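You operate a simulated robot arm through the tools that you are given. There is no shell and no other tool.

Carry out the task below with a simulated robot arm. There is one attempt and no reset: what you move stays moved.

JOB
Dry cap No. 26 in the small drier for as long as the wash card says.
Fine: then put it back in the short white tray and turn the dial to zero.

The check looks at the end state, three seconds after you hand in, the way a careful person would. Anything else that was tipped, shoved, dropped, spilled or broken makes it a failure. Lids that push on must go on centred and level and be pressed home; caps that screw on are set level and turned clockwise until they are tight.

ROBOT AND FRAMES
A 7-joint arm with a three-finger gripper, fixed in place. Base frame: the origin is on the floor under the middle of its stand, x ahead of it, y to its left, z up. Lengths are in m, angles in degrees, forces in N, time in s.
It reaches about 0.977 m from its shoulder. Its first joint turns from -166.0 to 166.0 degrees. Payload 2.69 kg.
The TCP is the grasp point between the finger pads, 0.029 m short of the fingertips. In the tool frame z runs along the fingers and y along their closing line. The gripper opens to 0.12 m; its body begins 0.078 m behind the TCP.
Orientation is told as [roll, pitch, yaw] about the base's x, y, z axes, in that order, counted from this pose: with the fingers straight down and closing along the base's y, the tool's x points along the base's -x, its y along +y and its z along -z.

CONTROLS
- The arm moves only by the tool play_rows. Its argument "steps" is a list that holds one entry, the list of rows, each a list of 7 numbers: the gripper command, from -1 (shut) to 1 (fully open), values between in proportion, then the shift along the tool's x, y, z in m, then the turn, a rotation vector about the tool's x, y, z in degrees. In form: [[[jaw, tx, ty, tz, rx, ry, rz], ...]]. A call has 1 to 20 rows; each row is the pose to reach, as a shift and turn from the pose commanded when the call began, along the tool's axes at that moment. A row lasts 0.2 s, in which the tool goes at most 0.05 m and 8.6 degrees; a call with a longer step from one row to the next is refused whole, and so is a gripper value outside its range. Where a pose cannot be reached the arm comes as near as it can. A force on the tool above 40 N (or 10 N above the force at the start of the call, whichever is more), or a blocked arm, ends the call early, and 0.2 s more pass. Each finger travels about 0.1362 m/s and halts on what it meets, pressing with about 44 N; the grip force reading is that of the motor and also rises with nothing between the fingers. The clock runs only during rows and for 0.2 s after the last one: add rows that repeat a pose to give the fingers time. It gives the time, the measured TCP pose, the force on the tool (base axes), the opening and the grip force at its end, in the units of the frame above (readings bear some noise), with the torque about the TCP (base axes, N m) and any sound that the robot's microphone picked up.
- Cameras (640 x 400 px; columns grow to the right, rows downward): "scene" is fixed at [0.0496, 0.4991, 1.6179]; the picture's right is [-0.50, -0.87, 0.00], its down [-0.33, 0.19, -0.93] and it looks along [0.80, -0.46, -0.38] (base axes); focal length 350 px, centre (320, 200). "wrist" rides on the gripper at [0.063, 0, -0.104] in the tool frame; the picture's right is [0.00, 1.00, 0.00], its down [-0.83, 0.00, -0.56] and it looks along [-0.56, 0.00, 0.83] (tool axes); focal length 275 px, centre (320, 200). There is no depth. A picture from a camera that has moved, and an enlarged one, comes with that camera's place and axes in the base frame and with its lens.
- get_image(camera): a new picture of that camera. No time passes.
- raise_lower(by): moves the trunk up (or, below 0, down) by that many m; the arm rides with it, the base frame stays. It gives what a move gives, with no picture.
- inspect(camera, box): a new picture of the part [left, top, right, bottom] of that camera's present view, enlarged. No time passes.
- job_done(): hands the job in; it is judged then, once.

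Nothing tells you positions but the pictures and the camera data. Unless the task says otherwise, let go and move clear before handing in.

The tools are called after "Emit:" as a command line: name --argument value ..., lists and objects as JSON in quotes. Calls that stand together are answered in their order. play_rows: Moves the arm, as the interface text tells. Its arguments: {"type":"object","properties":{"steps":{"type":"array"}},"required":["steps"]} The other tools are called the same way: raise_lower (by) moves the trunk up or down; get_image (camera) takes a picture; inspect (camera, box) takes an enlarged picture of a part of a camera's view; job_done () hands the job in.

At the start:

```text
time: 0.0
eef_pos: [0.4938, 0.1214, 1.4271]
tcp_rot: [0.0, 0.0, 0.0]
contact_force: [-0.3, 0.1, -1.0]
torque: [-0.02, -0.02, 0.01]
grip_width: 0.1201
gripper_force: 0.1
trunk travel left (down, up): [-0.39, 0.196]
```

scene: 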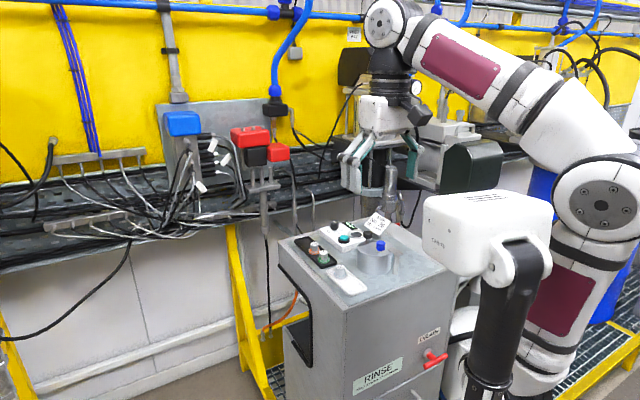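
wrist: 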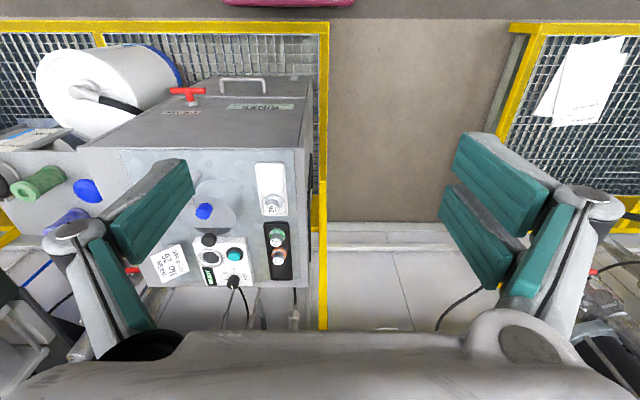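

I see a rinse cabinet with small trays, caps, a small drier and a card on its top, left of the arm in the wrist view. I'll look at enlarged pictures first to identify things.

Emit:
inspect --camera "scene" --box '[270, 180, 470, 305]'

Emit:
inspect --camera "wrist" --box '[120, 150, 320, 300]'

Emit:
inspect --camera "scene" --box '[280, 200, 400, 300]'

```text
3.20 times, centred on (370, 242) of scene
camera zoom: at [0.0496, 0.4991, 1.6179], right [-0.5, -0.87, 0.0], down [-0.33, 0.19, -0.93], along [0.8, -0.46, -0.38], focal length 1121 px, centre (160, 64)
```

zoom: 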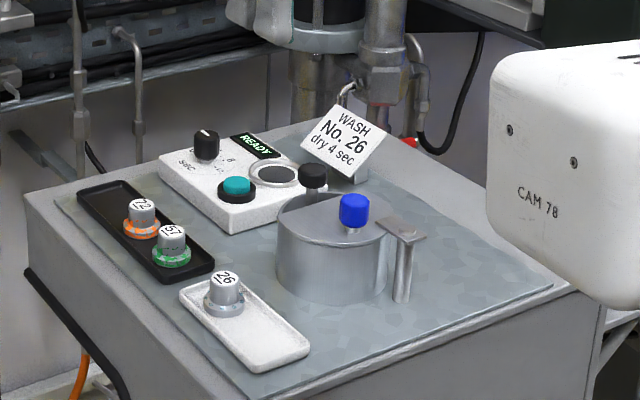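

```text
2.67 times, centred on (220, 225) of wrist
camera zoom: at [0.4295, 0.1211, 1.5305], right [0.0, 1.0, 0.0], down [0.83, 0.0, 0.56], along [0.56, 0.0, -0.83], focal length 734 px, centre (587, 133)
```

zoom: 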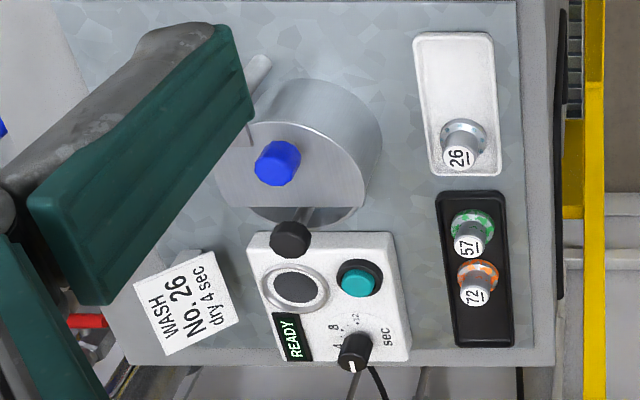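

```text
4.00 times, centred on (340, 250) of scene
camera zoom: at [0.0496, 0.4991, 1.6179], right [-0.5, -0.87, 0.0], down [-0.33, 0.19, -0.93], along [0.8, -0.46, -0.38], focal length 1401 px, centre (240, 0)
```

zoom: 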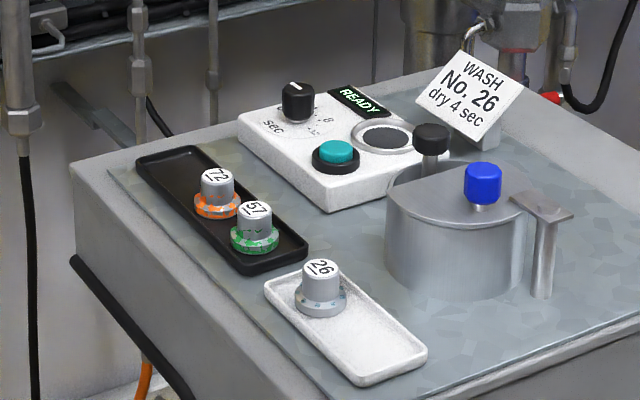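

The cabinet top holds the control unit (dial, teal button, READY display), a drum with a blue knob, the short white tray with cap 26, and a black tray with caps 57 and 72. The card says to dry No. 26 for 4 sec. I'll move the arm sideways over the cabinet for a clearer look.

Emit:
play_rows --steps '[[[1, 0, -0.04, 0, 0, 0, 0], [1, 0, -0.08, 0, 0, 0, 0], [1, 0, -0.12, 0, 0, 0, 0], [1, 0, -0.16, 0, 0, 0, 0], [1, 0, -0.18, 0, 0, 0, 0], [1, 0, -0.18, 0, 0, 0, 0]]]'

Emit:
get_image --camera "wrist"

Emit:
get_image --camera "scene"

```text
time: 1.4
eef_pos: [0.4933, -0.0583, 1.426]
tcp_rot: [0.0, -0.1, 0.1]
contact_force: [-0.4, 0.6, -0.6]
torque: [0.0, 0.0, 0.0]
grip_width: 0.1199
gripper_force: 0.2
out of reach, approached as far as the arm can: row 3, 4
trunk travel left (down, up): [-0.39, 0.196]
```

```text
taken
camera wrist: at [0.4298, -0.0591, 1.5309], right [0.0, 1.0, 0.0], down [0.83, 0.0, 0.56], along [0.56, 0.0, -0.83], focal length 275 px, centre (320, 200)
```

wrist: 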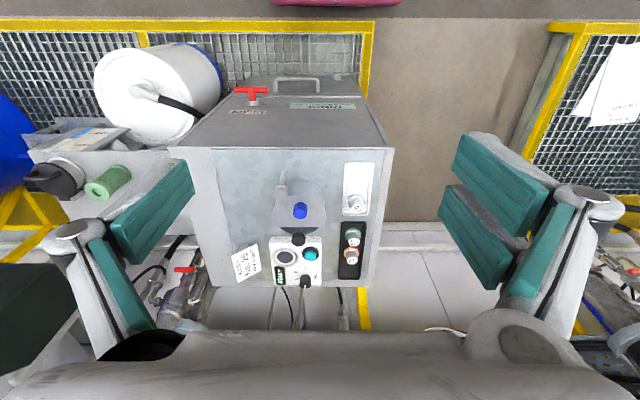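

```text
taken
```

scene: 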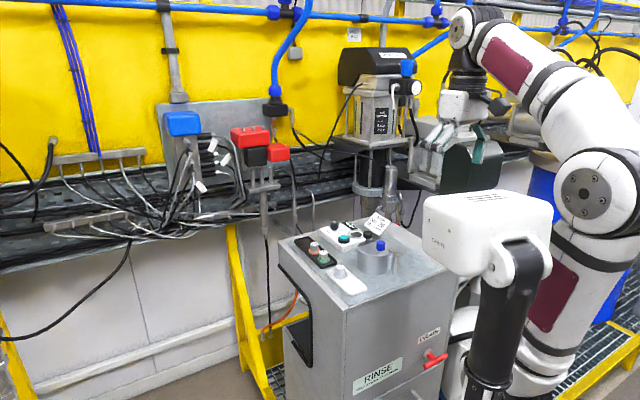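

The arm is clear and the cabinet top is centred in the wrist view. I'll enlarge it to understand the drier.

Emit:
inspect --camera "wrist" --box '[220, 150, 380, 300]'

Emit:
inspect --camera "wrist" --box '[250, 165, 340, 235]'

Emit:
inspect --camera "wrist" --box '[250, 225, 340, 295]'

Emit:
inspect --camera "scene" --box '[330, 215, 410, 280]'

```text
2.67 times, centred on (300, 225) of wrist
camera zoom: at [0.4298, -0.0591, 1.5309], right [0.0, 1.0, 0.0], down [0.83, 0.0, 0.56], along [0.56, 0.0, -0.83], focal length 734 px, centre (373, 133)
```

zoom: 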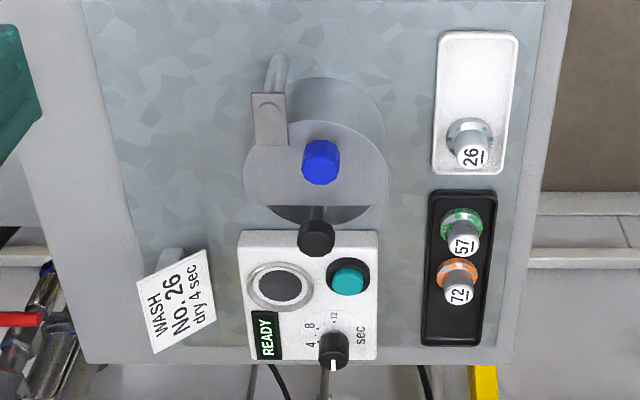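

```text
5.71 times, centred on (295, 200) of wrist
camera zoom: at [0.4298, -0.0591, 1.5309], right [0.0, 1.0, 0.0], down [0.83, 0.0, 0.56], along [0.56, 0.0, -0.83], focal length 1573 px, centre (463, 200)
```

zoom: 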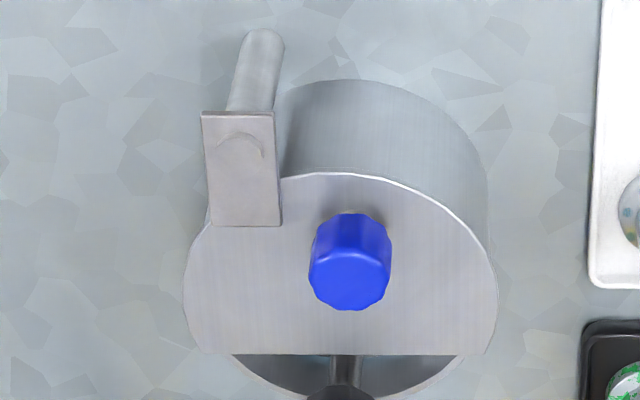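

```text
5.71 times, centred on (295, 260) of wrist
camera zoom: at [0.4298, -0.0591, 1.5309], right [0.0, 1.0, 0.0], down [0.83, 0.0, 0.56], along [0.56, 0.0, -0.83], focal length 1573 px, centre (463, -143)
```

zoom: 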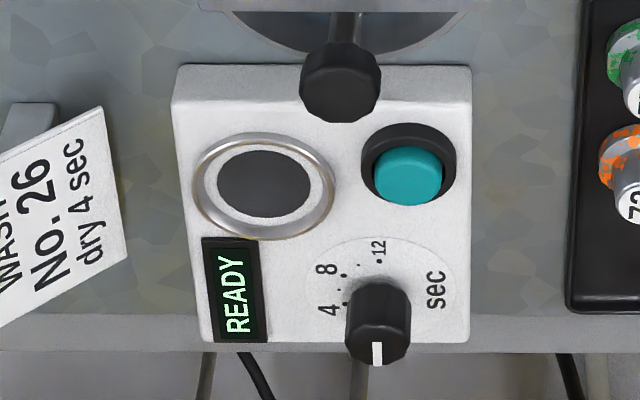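

```text
6.15 times, centred on (370, 248) of scene
camera zoom: at [0.0496, 0.4991, 1.6179], right [-0.5, -0.87, 0.0], down [-0.33, 0.19, -0.93], along [0.8, -0.46, -0.38], focal length 2155 px, centre (12, -92)
```

zoom: 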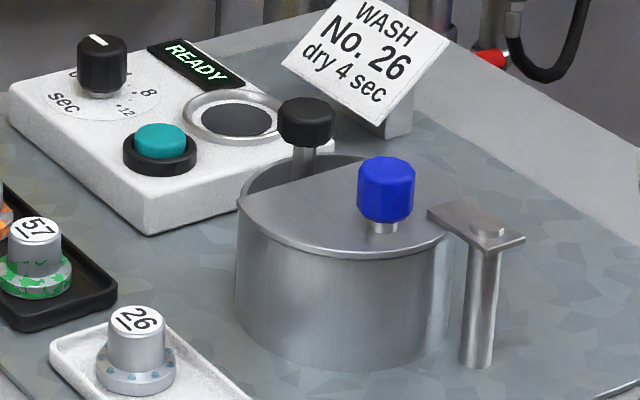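

The blue-knobbed lid sits on a drum with a latch-like post beside it, and a black knob stands in the opening. I'll move forward and lower for a closer look at the drum and control unit.

Emit:
play_rows --steps '[[[1, -0.03, -0.01, 0.015, 0, 0, 0], [1, -0.06, -0.02, 0.03, 0, 0, 0], [1, -0.09, -0.03, 0.045, 0, 0, 0], [1, -0.12, -0.04, 0.06, 0, 0, 0], [1, -0.15, -0.045, 0.075, 0, 0, 0], [1, -0.15, -0.045, 0.075, 0, 0, 0]]]'

Emit:
get_image --camera "wrist"

Emit:
get_image --camera "scene"

```text
time: 2.8
eef_pos: [0.6418, -0.1051, 1.3507]
tcp_rot: [0.0, 0.0, -0.1]
contact_force: [0.4, -0.9, 0.1]
torque: [-0.01, 0.0, 0.02]
grip_width: 0.1201
gripper_force: 0.0
trunk travel left (down, up): [-0.39, 0.196]
```

```text
taken
camera wrist: at [0.5781, -0.1059, 1.4543], right [0.0, 1.0, 0.0], down [0.83, 0.0, 0.56], along [0.56, 0.0, -0.83], focal length 275 px, centre (320, 200)
```

wrist: 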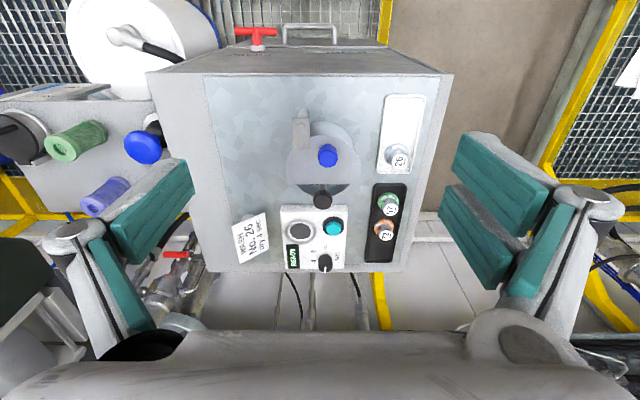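

```text
taken
```

scene: 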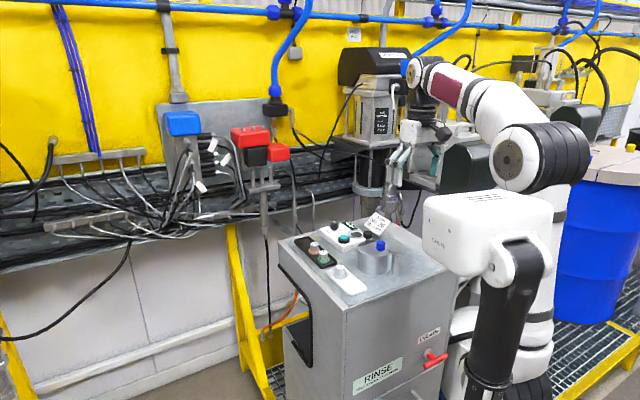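

Emit:
inspect --camera "wrist" --box '[270, 90, 390, 215]'

Emit:
inspect --camera "wrist" --box '[265, 185, 365, 285]'

Emit:
inspect --camera "wrist" --box '[360, 85, 450, 275]'

```text
3.20 times, centred on (330, 152) of wrist
camera zoom: at [0.5781, -0.1059, 1.4543], right [0.0, 1.0, 0.0], down [0.83, 0.0, 0.56], along [0.56, 0.0, -0.83], focal length 881 px, centre (288, 352)
```

zoom: 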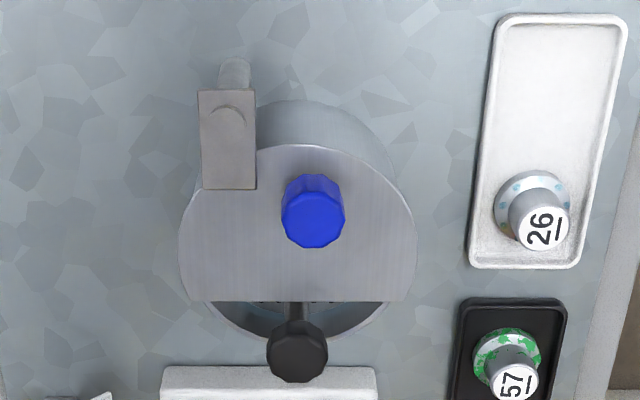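

```text
4.00 times, centred on (315, 235) of wrist
camera zoom: at [0.5781, -0.1059, 1.4543], right [0.0, 1.0, 0.0], down [0.83, 0.0, 0.56], along [0.56, 0.0, -0.83], focal length 1101 px, centre (340, 60)
```

zoom: 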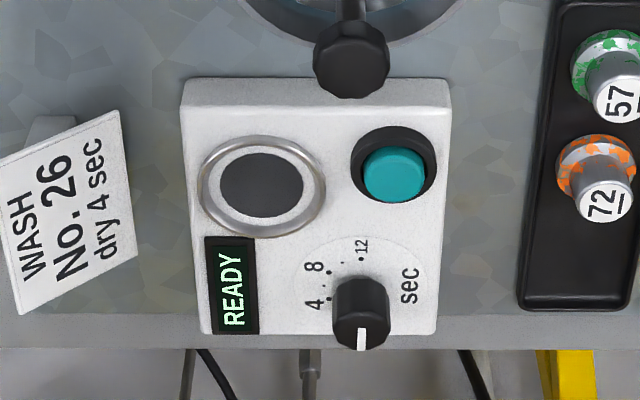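

```text
2.11 times, centred on (405, 180) of wrist
camera zoom: at [0.5781, -0.1059, 1.4543], right [0.0, 1.0, 0.0], down [0.83, 0.0, 0.56], along [0.56, 0.0, -0.83], focal length 580 px, centre (141, 242)
```

zoom: 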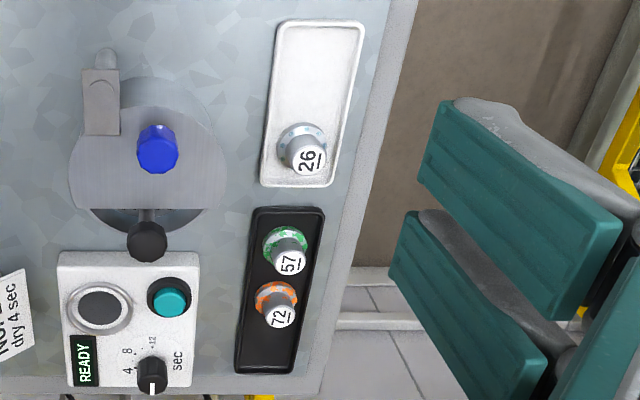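

I'll zoom tightly with both cameras on the lid, latch plate, black knob and the ringed disc to understand the mechanism.

Emit:
inspect --camera "scene" --box '[350, 230, 400, 275]'

Emit:
inspect --camera "scene" --box '[330, 218, 375, 250]'

Emit:
inspect --camera "wrist" --box '[280, 170, 370, 215]'

Emit:
inspect --camera "scene" --box '[320, 255, 370, 300]'

```text
8.89 times, centred on (375, 252) of scene
camera zoom: at [0.0496, 0.4991, 1.6179], right [-0.5, -0.87, 0.0], down [-0.33, 0.19, -0.93], along [0.8, -0.46, -0.38], focal length 3113 px, centre (-169, -267)
```

zoom: 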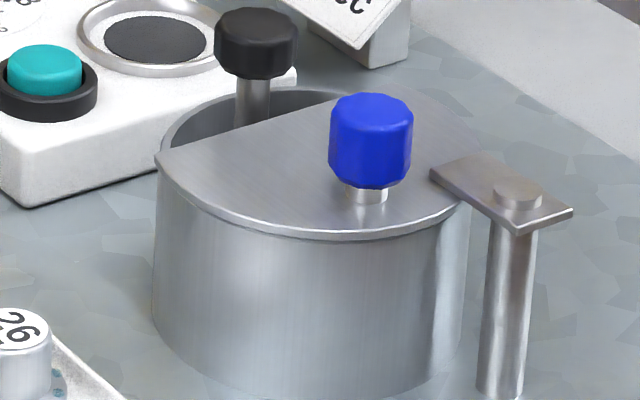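

```text
12.50 times, centred on (352, 234) of scene
camera zoom: at [0.0496, 0.4991, 1.6179], right [-0.5, -0.87, 0.0], down [-0.33, 0.19, -0.93], along [0.8, -0.46, -0.38], focal length 4378 px, centre (-86, -225)
```

zoom: 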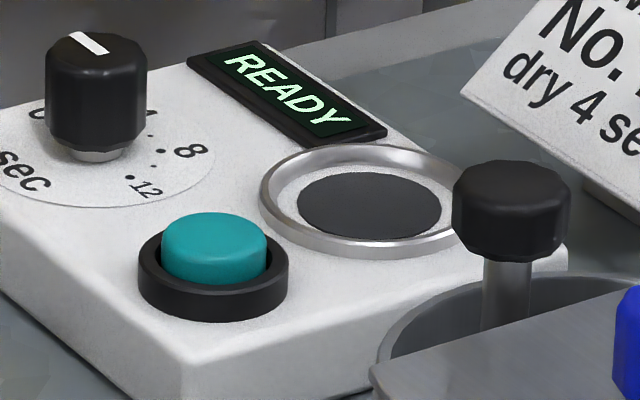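

```text
7.11 times, centred on (325, 192) of wrist
camera zoom: at [0.5781, -0.1059, 1.4543], right [0.0, 1.0, 0.0], down [0.83, 0.0, 0.56], along [0.56, 0.0, -0.83], focal length 1958 px, centre (284, 253)
```

zoom: 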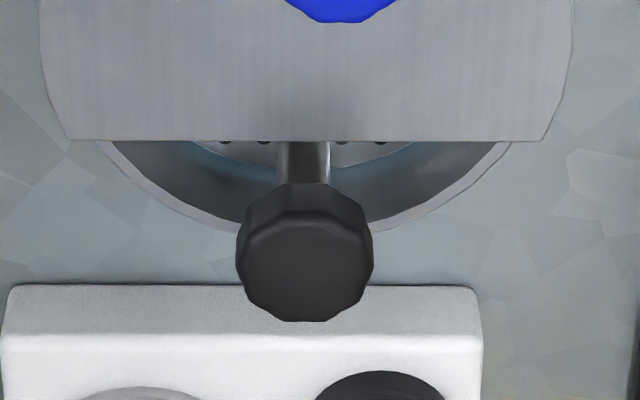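

```text
8.89 times, centred on (345, 278) of scene
camera zoom: at [0.0496, 0.4991, 1.6179], right [-0.5, -0.87, 0.0], down [-0.33, 0.19, -0.93], along [0.8, -0.46, -0.38], focal length 3113 px, centre (98, -489)
```

zoom: 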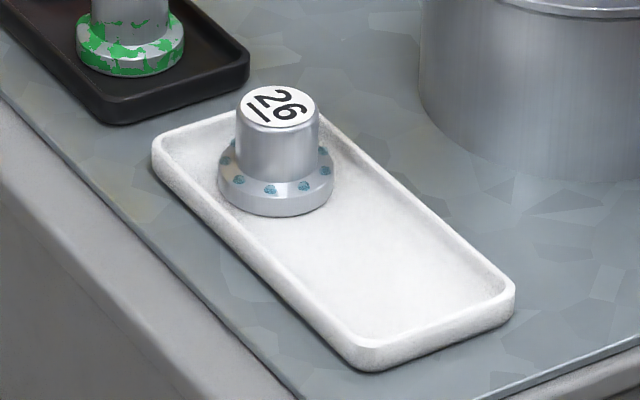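

The drum seems to hold a perforated basket and maybe bluish water, while the white unit has a ringed dark vent about as wide as the cap. I'll move further forward to look straight down at both before deciding which is the drier.

Emit:
play_rows --steps '[[[1, -0.04, 0, 0, 0, 0, 0], [1, -0.08, 0, 0, 0, 0, 0], [1, -0.12, 0, 0, 0, 0, 0], [1, -0.16, 0, 0, 0, 0, 0], [1, -0.16, 0, 0, 0, 0, 0]]]'

Emit:
get_image --camera "wrist"

Emit:
inspect --camera "wrist" --box '[260, 40, 400, 200]'

Emit:
get_image --camera "scene"

```text
time: 4.0
eef_pos: [0.803, -0.1022, 1.352]
tcp_rot: [0.0, 0.0, -0.2]
contact_force: [0.3, 0.4, -0.7]
torque: [0.0, 0.01, 0.01]
grip_width: 0.1198
gripper_force: 0.0
trunk travel left (down, up): [-0.39, 0.196]
```

```text
taken
camera wrist: at [0.7393, -0.1028, 1.4557], right [0.0, 1.0, 0.0], down [0.83, 0.0, 0.56], along [0.56, 0.0, -0.83], focal length 275 px, centre (320, 200)
```

wrist: 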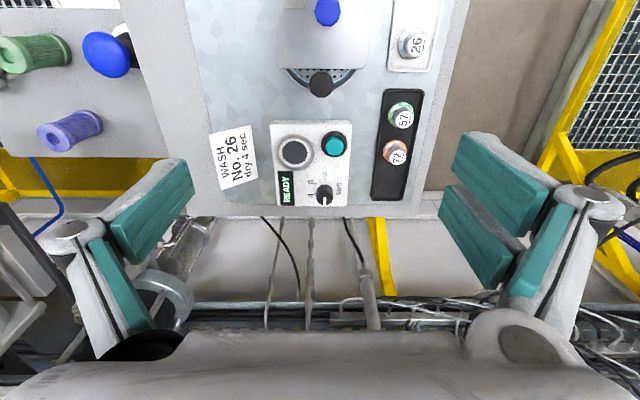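

```text
2.50 times, centred on (330, 120) of wrist
camera zoom: at [0.7393, -0.1028, 1.4557], right [0.0, 1.0, 0.0], down [0.83, 0.0, 0.56], along [0.56, 0.0, -0.83], focal length 688 px, centre (295, 400)
```

zoom: 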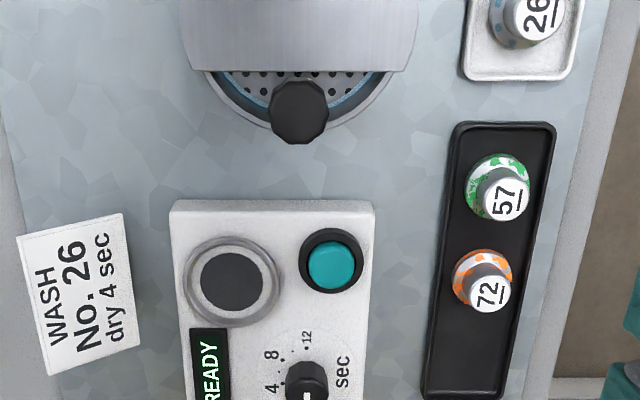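

```text
taken
```

scene: 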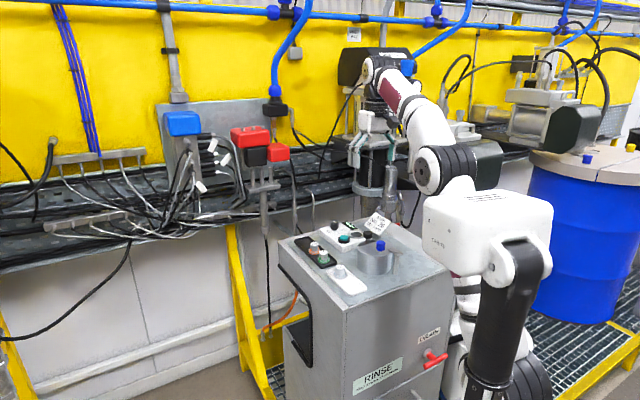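

Emit:
inspect --camera "wrist" --box '[290, 60, 350, 100]'

Emit:
inspect --camera "wrist" --box '[270, 125, 350, 210]'

Emit:
inspect --camera "wrist" --box '[375, 10, 445, 170]'

```text
10.00 times, centred on (320, 80) of wrist
camera zoom: at [0.7393, -0.1028, 1.4557], right [0.0, 1.0, 0.0], down [0.83, 0.0, 0.56], along [0.56, 0.0, -0.83], focal length 2753 px, centre (320, 1400)
```

zoom: 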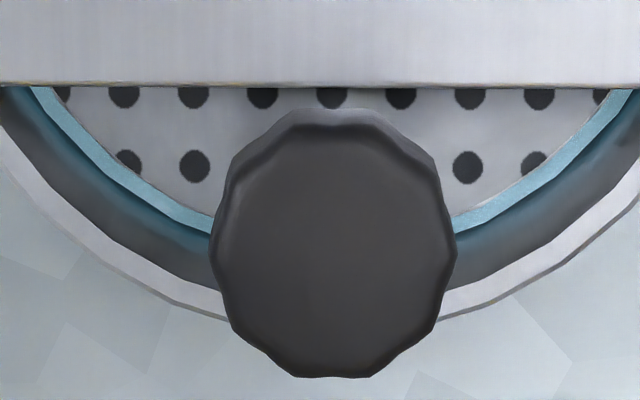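

```text
4.71 times, centred on (310, 168) of wrist
camera zoom: at [0.7393, -0.1028, 1.4557], right [0.0, 1.0, 0.0], down [0.83, 0.0, 0.56], along [0.56, 0.0, -0.83], focal length 1295 px, centre (367, 353)
```

zoom: 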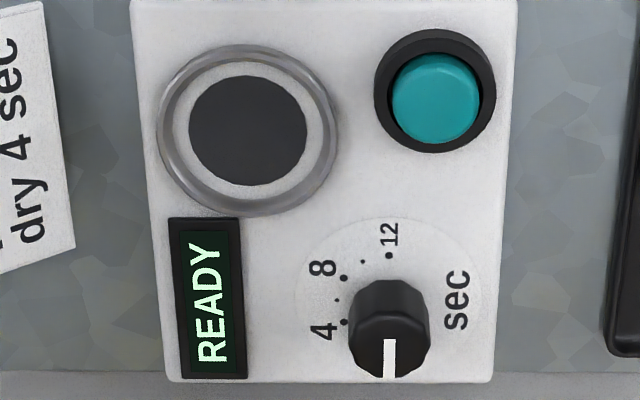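

```text
2.50 times, centred on (410, 90) of wrist
camera zoom: at [0.7393, -0.1028, 1.4557], right [0.0, 1.0, 0.0], down [0.83, 0.0, 0.56], along [0.56, 0.0, -0.83], focal length 688 px, centre (95, 475)
```

zoom: 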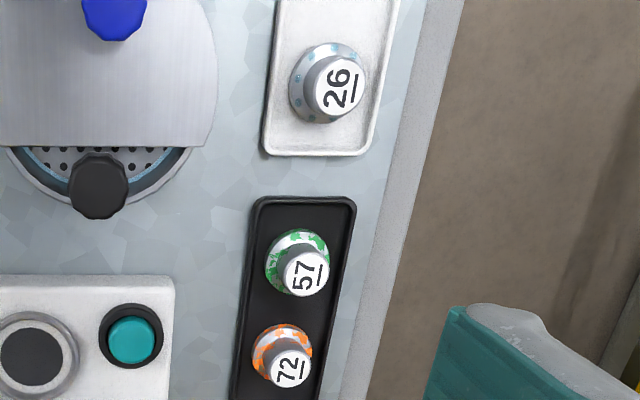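

The drum turns out to be a water-filled wash pot with a perforated lift, and cap 26 carries water drops. So the drier is the white unit: the ringed dark vent, teal start button, and seconds dial. I'll look closely at the dial scale.

Emit:
inspect --camera "wrist" --box '[304, 170, 354, 212]'

Emit:
inspect --camera "scene" --box '[325, 215, 350, 235]'

```text
9.52 times, centred on (329, 191) of wrist
camera zoom: at [0.7393, -0.1028, 1.4557], right [0.0, 1.0, 0.0], down [0.83, 0.0, 0.56], along [0.56, 0.0, -0.83], focal length 2622 px, centre (234, 286)
```

zoom: 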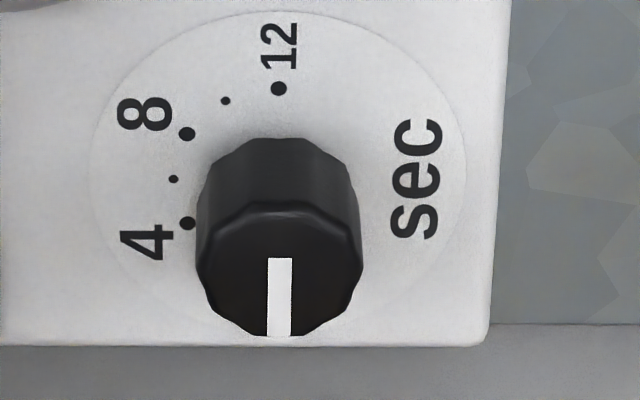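

```text
16.00 times, centred on (338, 225) of scene
camera zoom: at [0.0496, 0.4991, 1.6179], right [-0.5, -0.87, 0.0], down [-0.33, 0.19, -0.93], along [0.8, -0.46, -0.38], focal length 5604 px, centre (40, -200)
```

zoom: 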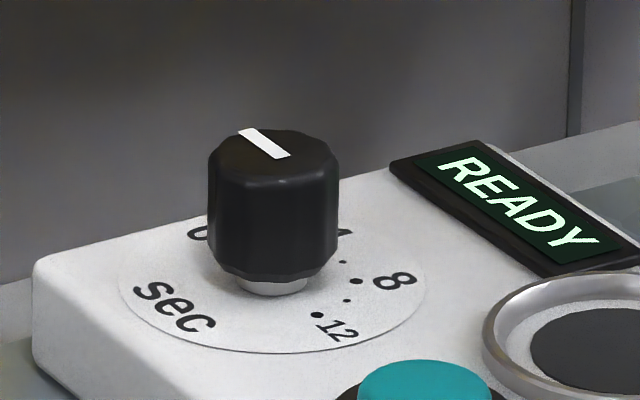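

The dial reads 15° per second: pointer at 0 points along +x now, and 4 is 60° clockwise seen from above. Next I'll check the shape of the fingers before planning grasps.

Emit:
inspect --camera "scene" --box '[330, 50, 430, 210]'

Emit:
inspect --camera "wrist" --box '[0, 100, 640, 400]'

```text
2.50 times, centred on (380, 130) of scene
camera zoom: at [0.0496, 0.4991, 1.6179], right [-0.5, -0.87, 0.0], down [-0.33, 0.19, -0.93], along [0.8, -0.46, -0.38], focal length 876 px, centre (170, 375)
```

zoom: 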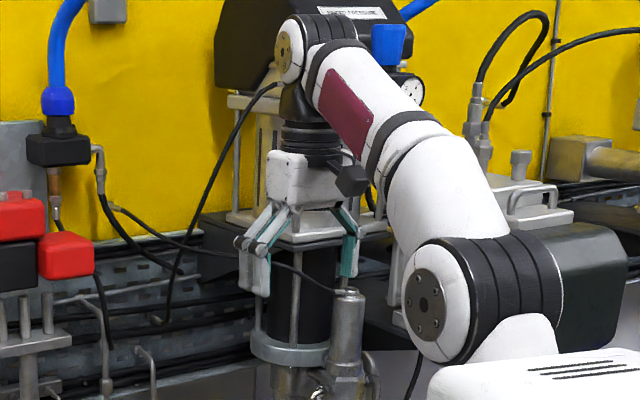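

```text
1.00 times, centred on (320, 250) of wrist (not enlarged: the box is as wide or as high as the picture)
camera zoom: at [0.7393, -0.1028, 1.4557], right [0.0, 1.0, 0.0], down [0.83, 0.0, 0.56], along [0.56, 0.0, -0.83], focal length 275 px, centre (320, 150)
```

zoom: 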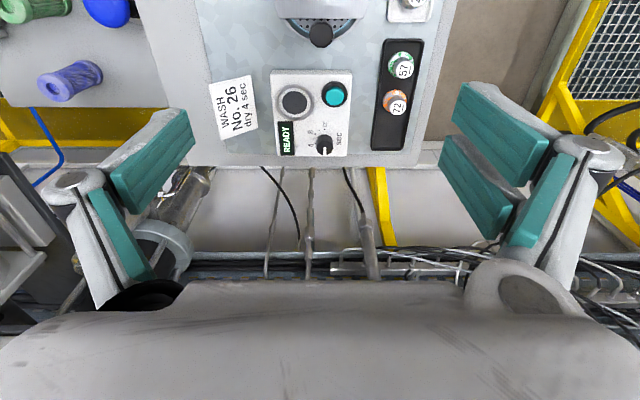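

Fingers: one on the tool's -y side, two on the +y side. I place the dial near [0.987, -0.095] with its top at about z 1.083, the vent near [0.920, -0.143, 1.053], and cap 26 near [0.770, 0.019] with its top at about 1.06. I'll set the dial first, so I move above it and re-check.

Emit:
play_rows --steps '[[[0.3, -0.035, 0.001, 0.02, 0, 0, 0], [0.3, -0.07, 0.002, 0.045, 0, 0, 0], [0.3, -0.105, 0.003, 0.07, 0, 0, 0], [0.3, -0.14, 0.004, 0.095, 0, 0, 0], [0.3, -0.17, 0.006, 0.12, 0, 0, 0], [0.3, -0.184, 0.007, 0.14, 0, 0, 0], [0.3, -0.184, 0.007, 0.14, 0, 0, 0]]]'

Emit:
get_image --camera "wrist"

Emit:
get_image --camera "scene"

```text
time: 5.6
eef_pos: [0.9285, -0.1009, 1.2079]
tcp_rot: [0.0, 0.1, -0.1]
contact_force: [0.4, 0.6, -0.7]
torque: [0.01, -0.07, -0.01]
grip_width: 0.0779
gripper_force: 0.1
out of reach, approached as far as the arm can: row 2, 3, 4, 5, 6, 7
trunk travel left (down, up): [-0.39, 0.196]
```

```text
taken
camera wrist: at [0.8651, -0.101, 1.3123], right [0.0, 1.0, 0.0], down [0.83, 0.0, 0.56], along [0.56, 0.0, -0.83], focal length 275 px, centre (320, 200)
```

wrist: 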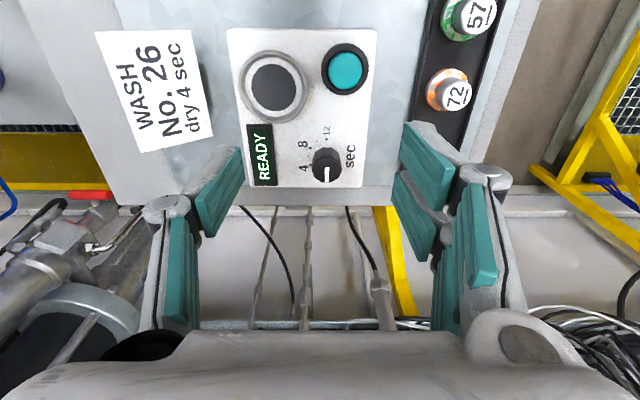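

```text
taken
```

scene: 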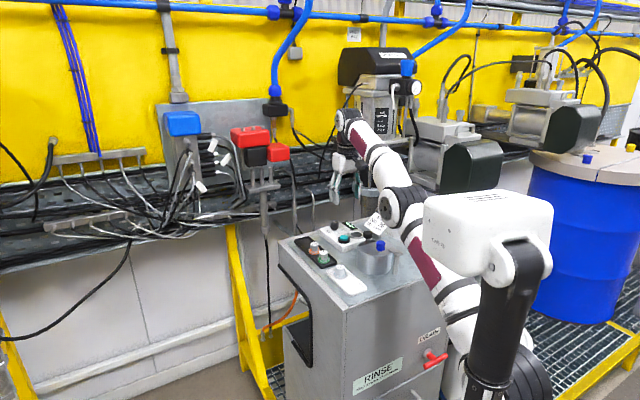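

At this trunk height the arm runs out of reach near x = 0.93; the shoulder is well below the wrist. I'll raise the trunk so the arm can reach the dial, then look again.

Emit:
raise_lower --by 0.18

Emit:
get_image --camera "scene"

```text
time: 7.6
eef_pos: [0.7638, -0.0986, 1.386]
tcp_rot: [0.0, 0.0, -0.1]
contact_force: [0.0, 0.0, 0.4]
torque: [-0.02, 0.0, 0.01]
grip_width: 0.0783
gripper_force: 0.0
trunk travel left (down, up): [-0.57, 0.016]
```

```text
taken
```

scene: 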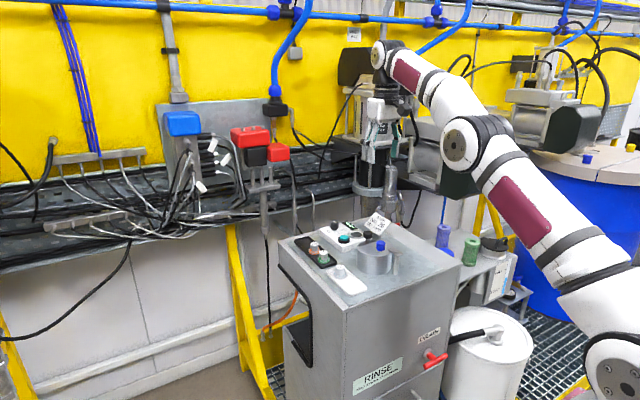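

Emit:
play_rows --steps '[[[0.3, 0, 0, 0, 0, 0, 0], [0.3, 0, 0, 0, 0, 0, 0]]]'

```text
time: 8.2
eef_pos: [0.7644, -0.0989, 1.3879]
tcp_rot: [0.1, 0.0, -0.1]
contact_force: [0.3, -0.5, 0.2]
torque: [-0.02, -0.02, 0.04]
grip_width: 0.0779
gripper_force: 0.1
trunk travel left (down, up): [-0.57, 0.016]
```

The trunk is up and the arm holds at [0.764, -0.099, 1.388]. Now I move above the dial.

Emit:
play_rows --steps '[[[0.3, -0.03, 0, 0.02, 0, 0, 0], [0.3, -0.06, 0.001, 0.04, 0, 0, 0], [0.3, -0.09, 0.002, 0.065, 0, 0, 0], [0.3, -0.12, 0.003, 0.09, 0, 0, 0], [0.3, -0.15, 0.003, 0.115, 0, 0, 0], [0.3, -0.18, 0.004, 0.14, 0, 0, 0], [0.3, -0.205, 0.004, 0.165, 0, 0, 0], [0.3, -0.22, 0.004, 0.188, 0, 0, 0], [0.3, -0.22, 0.004, 0.188, 0, 0, 0]]]'

Emit:
get_image --camera "wrist"

Emit:
get_image --camera "scene"

```text
time: 10.2
eef_pos: [0.8373, -0.0824, 1.2003]
tcp_rot: [0.1, 0.1, -0.1]
contact_force: [-0.5, 0.4, 0.6]
torque: [-0.01, -0.01, 0.01]
grip_width: 0.0781
gripper_force: 0.2
out of reach, approached as far as the arm can: row 1, 2, 3, 4, 5, 6, 7, 8, 9
trunk travel left (down, up): [-0.57, 0.016]
```

```text
taken
camera wrist: at [0.7731, -0.0837, 1.3043], right [0.0, 1.0, 0.0], down [0.83, 0.0, 0.56], along [0.56, 0.0, -0.83], focal length 275 px, centre (320, 200)
```

wrist: 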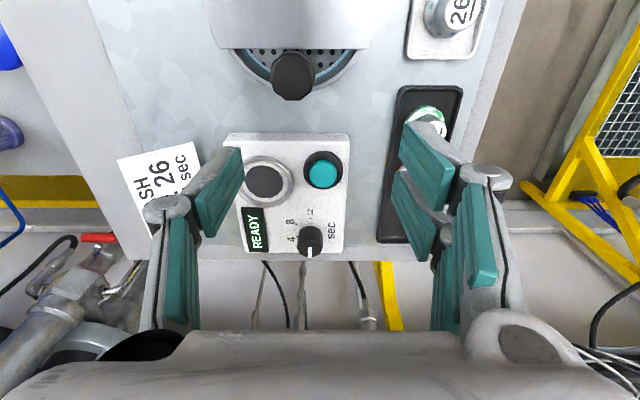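

```text
taken
```

scene: 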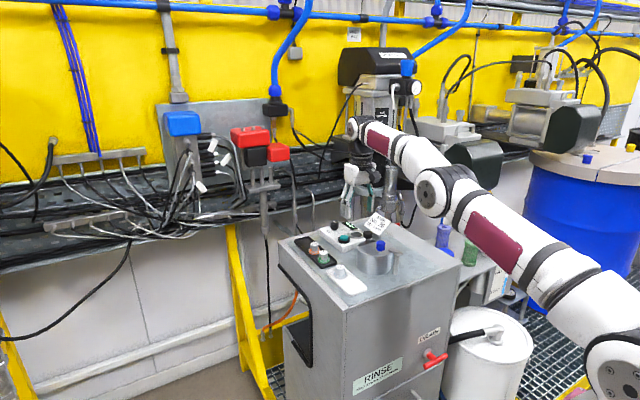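

Raising made the reach worse: the trunk evidently swings back as it rises and forward as it lowers. I'll lift and pull the hand back first, then lower the trunk again.

Emit:
play_rows --steps '[[[0.3, 0, 0, -0.04, 0, 0, 0], [0.3, 0.01, 0, -0.08, 0, 0, 0], [0.3, 0.04, 0, -0.12, 0, 0, 0], [0.3, 0.075, 0, -0.15, 0, 0, 0], [0.3, 0.11, 0, -0.18, 0, 0, 0], [0.3, 0.145, 0, -0.21, 0, 0, 0], [0.3, 0.18, 0, -0.23, 0, 0, 0], [0.3, 0.21, 0, -0.25, 0, 0, 0], [0.3, 0.21, 0, -0.25, 0, 0, 0]]]'

```text
time: 12.2
eef_pos: [0.6281, -0.0805, 1.4522]
tcp_rot: [0.1, 0.0, 0.0]
contact_force: [0.6, -0.3, 0.8]
torque: [0.02, -0.01, -0.01]
grip_width: 0.0779
gripper_force: 0.1
out of reach, approached as far as the arm can: row 1, 2
trunk travel left (down, up): [-0.57, 0.016]
```

Emit:
raise_lower --by -0.1

Emit:
get_image --camera "scene"

```text
time: 13.5
eef_pos: [0.6278, -0.0807, 1.3508]
tcp_rot: [0.0, 0.0, 0.0]
contact_force: [-0.4, 0.3, 0.2]
torque: [-0.01, -0.02, -0.03]
grip_width: 0.0782
gripper_force: 0.0
trunk travel left (down, up): [-0.47, 0.116]
```

```text
taken
```

scene: 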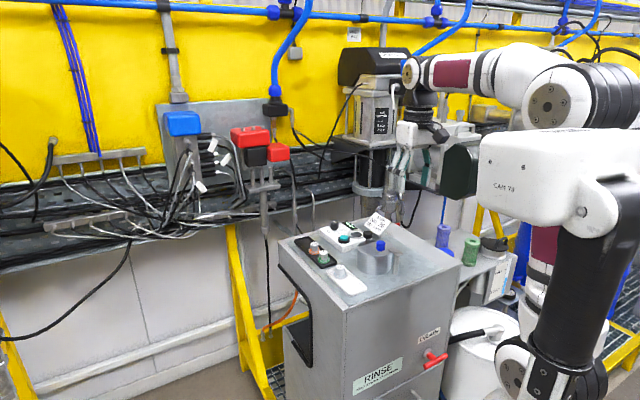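

The trunk actually moves straight up and down; the earlier change in x came from the arm being at its limit. I'll return the trunk to its starting height and probe the reach from there.

Emit:
raise_lower --by -0.08

Emit:
play_rows --steps '[[[0.3, -0.035, 0, 0, 0, 0, 0], [0.3, -0.07, 0, 0, 0, 0, 0], [0.3, -0.105, -0.01, 0, 0, 0, 0], [0.3, -0.14, -0.02, 0, 0, 0, 0], [0.3, -0.175, -0.03, 0, 0, 0, 0], [0.3, -0.21, -0.03, 0, 0, 0, 0], [0.3, -0.24, -0.03, 0.0, 0, 0, 0], [0.3, -0.24, -0.03, 0.0, 0, 0, 0]]]'

Emit:
get_image --camera "scene"

```text
time: 14.7
eef_pos: [0.6292, -0.0815, 1.271]
tcp_rot: [0.0, 0.1, 0.0]
contact_force: [-0.2, 1.0, 0.4]
torque: [0.0, 0.0, -0.01]
grip_width: 0.0778
gripper_force: 0.0
trunk travel left (down, up): [-0.39, 0.196]
```

```text
time: 16.5
eef_pos: [0.8697, -0.1112, 1.2683]
tcp_rot: [-0.1, 0.2, 0.0]
contact_force: [0.2, -0.7, -0.1]
torque: [-0.01, -0.02, 0.01]
grip_width: 0.0776
gripper_force: 0.0
trunk travel left (down, up): [-0.39, 0.196]
```

```text
taken
```

scene: 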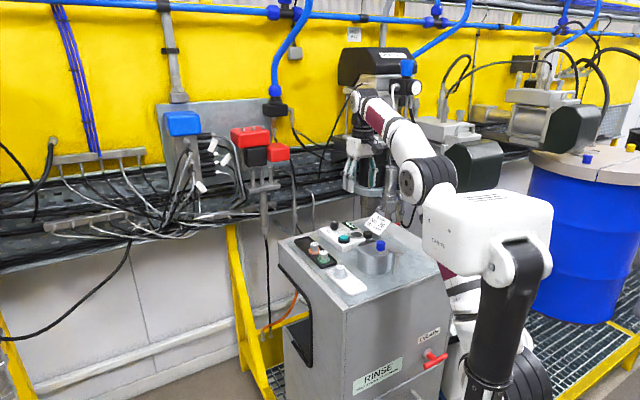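

At this height x = 0.87 is reached without trouble. I'll go on towards the dial while descending.

Emit:
play_rows --steps '[[[0.3, -0.01, 0.002, 0.035, 0, 0, 0], [0.3, -0.02, 0.005, 0.07, 0, 0, 0], [0.3, -0.04, 0.008, 0.1, 0, 0, 0], [0.3, -0.06, 0.01, 0.125, 0, 0, 0], [0.3, -0.08, 0.013, 0.135, 0, 0, 0], [0.3, -0.1, 0.015, 0.135, 0, 0, 0], [0.3, -0.117, 0.016, 0.135, 0, 0, 0], [0.3, -0.117, 0.016, 0.135, 0, 0, 0]]]'

Emit:
get_image --camera "wrist"

Emit:
get_image --camera "scene"

```text
time: 18.3
eef_pos: [0.9667, -0.0908, 1.1306]
tcp_rot: [0.1, 0.0, 0.0]
contact_force: [-0.1, -0.6, -0.1]
torque: [0.02, 0.04, 0.0]
grip_width: 0.0781
gripper_force: 0.2
out of reach, approached as far as the arm can: row 6, 7, 8
trunk travel left (down, up): [-0.39, 0.196]
```

```text
taken
camera wrist: at [0.903, -0.0911, 1.2356], right [0.0, 1.0, 0.0], down [0.83, 0.0, 0.56], along [0.56, 0.0, -0.83], focal length 275 px, centre (320, 200)
```

wrist: 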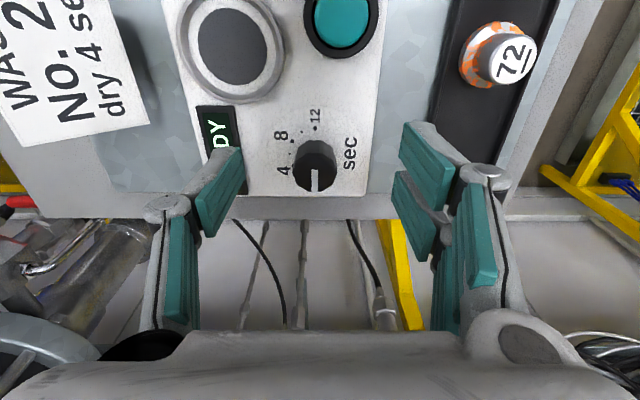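

```text
taken
```

scene: 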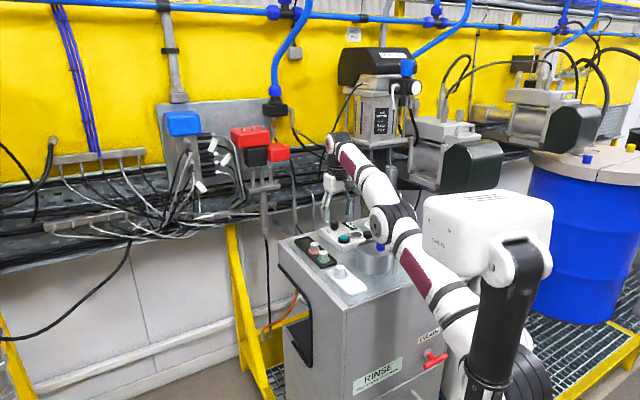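

The arm straightens out at x ≈ 0.967 with the elbow low over the blue knob. I'll take a precise look at the dial from here, then back off and re-approach with the trunk somewhat higher.

Emit:
inspect --camera "wrist" --box '[265, 95, 375, 200]'

Emit:
inspect --camera "wrist" --box '[160, 0, 400, 120]'

Emit:
inspect --camera "scene" --box '[300, 120, 480, 260]'

```text
3.81 times, centred on (320, 148) of wrist
camera zoom: at [0.903, -0.0911, 1.2356], right [0.0, 1.0, 0.0], down [0.83, 0.0, 0.56], along [0.56, 0.0, -0.83], focal length 1049 px, centre (320, 400)
```

zoom: 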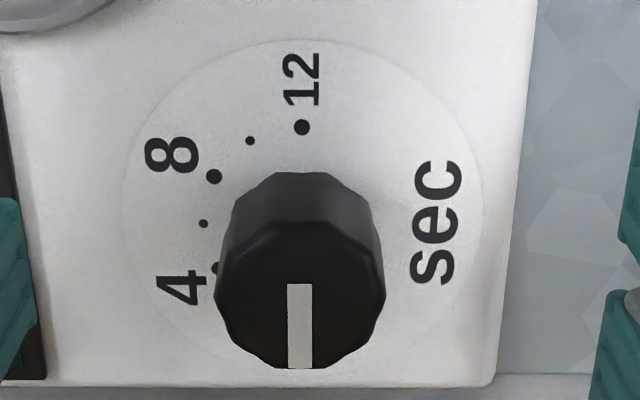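

```text
2.67 times, centred on (280, 60) of wrist
camera zoom: at [0.903, -0.0911, 1.2356], right [0.0, 1.0, 0.0], down [0.83, 0.0, 0.56], along [0.56, 0.0, -0.83], focal length 734 px, centre (427, 573)
```

zoom: 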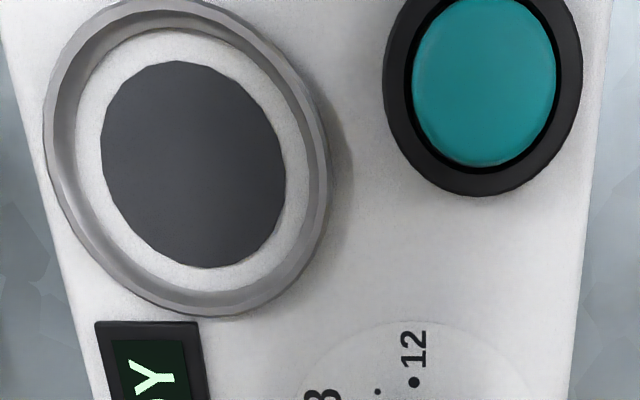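

```text
2.86 times, centred on (390, 190) of scene
camera zoom: at [0.0496, 0.4991, 1.6179], right [-0.5, -0.87, 0.0], down [-0.33, 0.19, -0.93], along [0.8, -0.46, -0.38], focal length 1001 px, centre (120, 229)
```

zoom: 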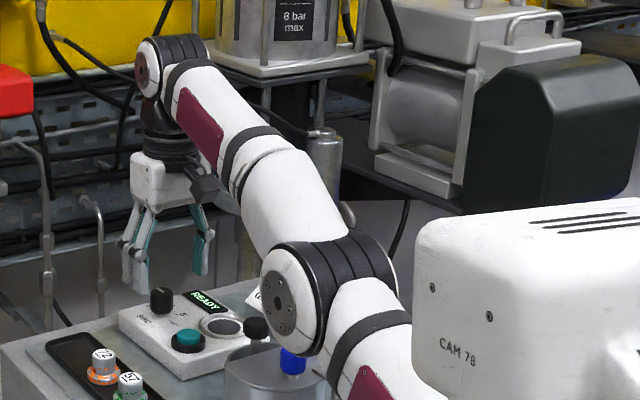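

Dial centre now measured at [0.985, -0.095] with its top at z ≈ 1.086; vent centre at [0.919, -0.141, 1.055]; teal button top at [0.904, -0.080, 1.067]. I back off before raising the trunk.

Emit:
play_rows --steps '[[[0.3, 0.015, 0, -0.03, 0, 0, 0], [0.3, 0.045, 0, -0.06, 0, 0, 0], [0.3, 0.08, 0, -0.09, 0, 0, 0], [0.3, 0.115, 0, -0.12, 0, 0, 0], [0.3, 0.15, 0, -0.14, 0, 0, 0], [0.3, 0.19, 0, -0.14, 0, 0, 0], [0.3, 0.23, 0, -0.14, 0, 0, 0], [0.3, 0.27, 0, -0.14, 0, 0, 0], [0.3, 0.27, 0, -0.14, 0, 0, 0]]]'

Emit:
raise_lower --by 0.12

Emit:
get_image --camera "scene"

```text
time: 20.3
eef_pos: [0.6964, -0.0919, 1.2713]
tcp_rot: [0.0, 0.0, 0.0]
contact_force: [-0.7, 0.2, 0.3]
torque: [0.01, 0.0, -0.02]
grip_width: 0.078
gripper_force: 0.1
trunk travel left (down, up): [-0.39, 0.196]
```

```text
time: 21.8
eef_pos: [0.6974, -0.091, 1.3909]
tcp_rot: [-0.1, 0.0, 0.0]
contact_force: [-0.1, 0.3, -0.2]
torque: [0.02, 0.01, -0.03]
grip_width: 0.0779
gripper_force: 0.0
trunk travel left (down, up): [-0.51, 0.076]
```

```text
taken
```

scene: 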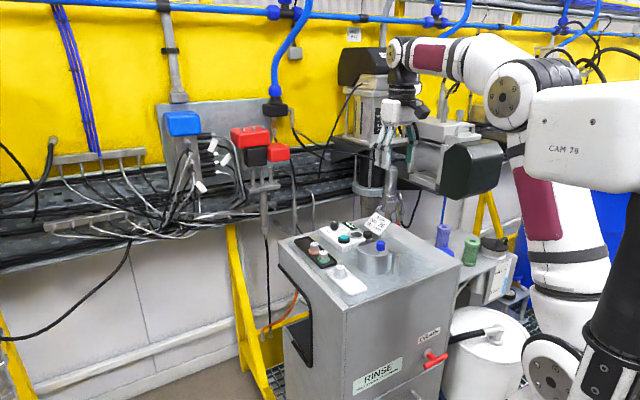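

Emit:
play_rows --steps '[[[0.3, -0.02, 0, 0.035, 0, 0, 0], [0.3, -0.04, 0, 0.07, 0, 0, 0], [0.3, -0.06, 0, 0.105, 0, 0, 0], [0.3, -0.08, -0.001, 0.14, 0, 0, 0], [0.3, -0.11, -0.002, 0.165, 0, 0, 0], [0.3, -0.145, -0.003, 0.18, 0, 0, 0], [0.3, -0.18, -0.0035, 0.19, 0, 0, 0], [0.3, -0.215, -0.0035, 0.2, 0, 0, 0], [0.3, -0.25, -0.0035, 0.21, 0, 0, 0], [0.3, -0.275, -0.0035, 0.22, 0, 0, 0], [0.3, -0.288, -0.0035, 0.23, 0, 0, 0], [0.3, -0.288, -0.0035, 0.23, 0, 0, 0]]]'

Emit:
get_image --camera "scene"

Emit:
get_image --camera "wrist"

```text
time: 24.4
eef_pos: [0.9055, -0.0866, 1.1533]
tcp_rot: [-0.1, 0.0, 0.1]
contact_force: [-0.7, 0.2, 0.1]
torque: [0.0, 0.0, 0.01]
grip_width: 0.0784
gripper_force: 0.1
out of reach, approached as far as the arm can: row 8, 9, 10, 11, 12
trunk travel left (down, up): [-0.51, 0.076]
```

```text
taken
```

scene: 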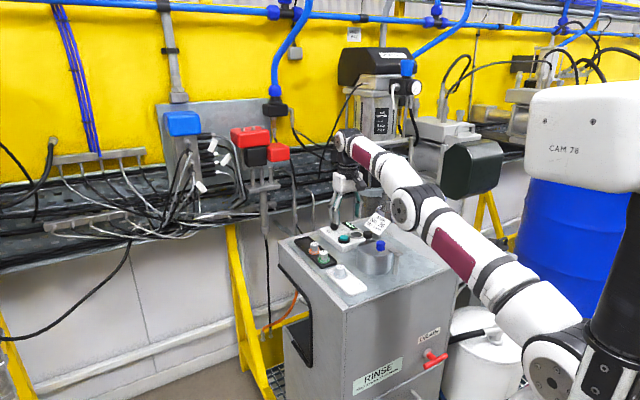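

```text
taken
camera wrist: at [0.8403, -0.087, 1.2571], right [0.0, 1.0, 0.0], down [0.83, 0.0, 0.56], along [0.56, 0.0, -0.83], focal length 275 px, centre (320, 200)
```

wrist: 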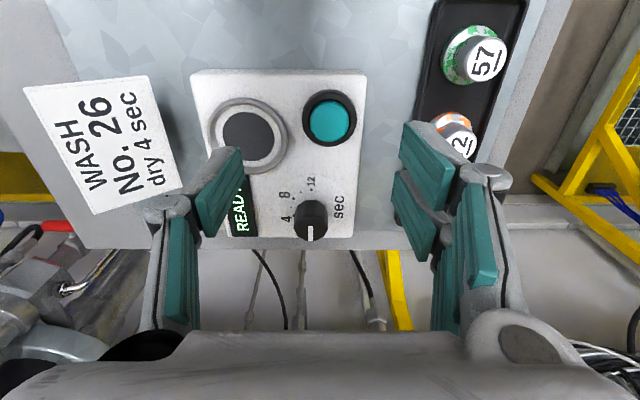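

Raising the trunk does swing the shoulder back, so the starting height is best, and I'll tilt the fingers forward about 20° to reach the dial. First I back off and lower the trunk to where it was.

Emit:
play_rows --steps '[[[0.3, 0.01, 0, -0.04, 0, 0, 0], [0.3, 0.04, 0, -0.08, 0, 0, 0], [0.3, 0.07, 0, -0.12, 0, 0, 0], [0.3, 0.1, 0, -0.155, 0, 0, 0], [0.3, 0.13, 0, -0.19, 0, 0, 0], [0.3, 0.16, 0, -0.22, 0, 0, 0], [0.3, 0.19, 0, -0.24, 0, 0, 0], [0.3, 0.19, 0, -0.24, 0, 0, 0]]]'

Emit:
raise_lower --by -0.12

```text
time: 26.2
eef_pos: [0.7125, -0.0854, 1.392]
tcp_rot: [-0.1, 0.0, 0.0]
contact_force: [-0.2, 1.2, -0.3]
torque: [0.02, -0.01, 0.03]
grip_width: 0.0779
gripper_force: 0.1
trunk travel left (down, up): [-0.51, 0.076]
```

```text
time: 27.7
eef_pos: [0.7156, -0.0863, 1.2736]
tcp_rot: [-0.1, 0.0, 0.0]
contact_force: [0.4, -0.3, 0.1]
torque: [-0.02, 0.0, -0.02]
grip_width: 0.0779
gripper_force: 0.0
trunk travel left (down, up): [-0.39, 0.196]
```

Now I turn the hand 30° (so that the 60° dial turn stays centred) and then tilt the fingers forward 20°, well above everything.

Emit:
play_rows --steps '[[[0.3, -0.025, 0, 0, 0, 0, -7.5], [0.3, -0.05, 0, 0, 0, 0, -15], [0.3, -0.075, 0, 0, 0, 0, -22.5], [0.3, -0.1, 0, 0, 0, 0, -30], [0.3, -0.1, 0, 0, 0, 0, -30]]]'

Emit:
play_rows --steps '[[[0.3, 0, 0, 0, 0, -5, 0], [0.3, 0, 0, 0, 0, -10, 0], [0.3, 0, 0, 0, 0, -15, 0], [0.3, 0, 0, 0, 0, -20, 0], [0.3, 0, 0, 0, 0, -20, 0]]]'

Emit:
get_image --camera "wrist"

Emit:
get_image --camera "scene"

```text
time: 28.9
eef_pos: [0.8159, -0.0853, 1.274]
tcp_rot: [0.0, 0.0, 30.1]
contact_force: [-0.8, -0.1, 0.9]
torque: [-0.01, 0.0, -0.02]
grip_width: 0.0778
gripper_force: 0.1
trunk travel left (down, up): [-0.39, 0.196]
```

```text
time: 30.1
eef_pos: [0.8152, -0.0866, 1.275]
tcp_rot: [0.0, -20.1, 29.9]
contact_force: [0.0, 0.9, 1.2]
torque: [-0.05, -0.01, -0.02]
grip_width: 0.0779
gripper_force: 0.0
trunk travel left (down, up): [-0.39, 0.196]
```

```text
taken
camera wrist: at [0.7331, -0.1345, 1.3505], right [-0.5, 0.86, 0.0], down [0.51, 0.3, 0.81], along [0.7, 0.41, -0.59], focal length 275 px, centre (320, 200)
```

wrist: 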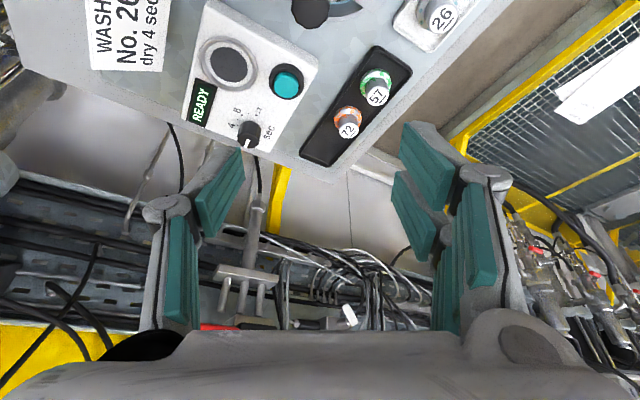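

```text
taken
```

scene: 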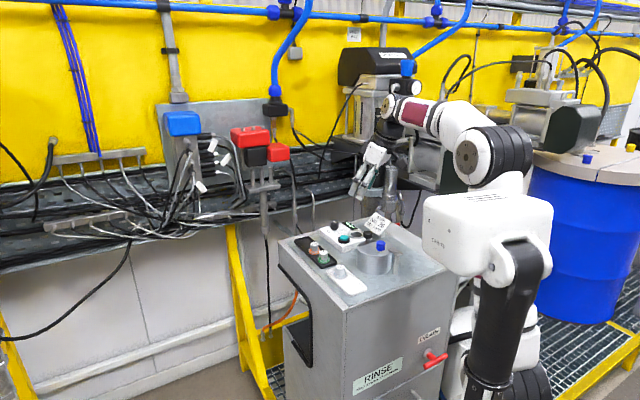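

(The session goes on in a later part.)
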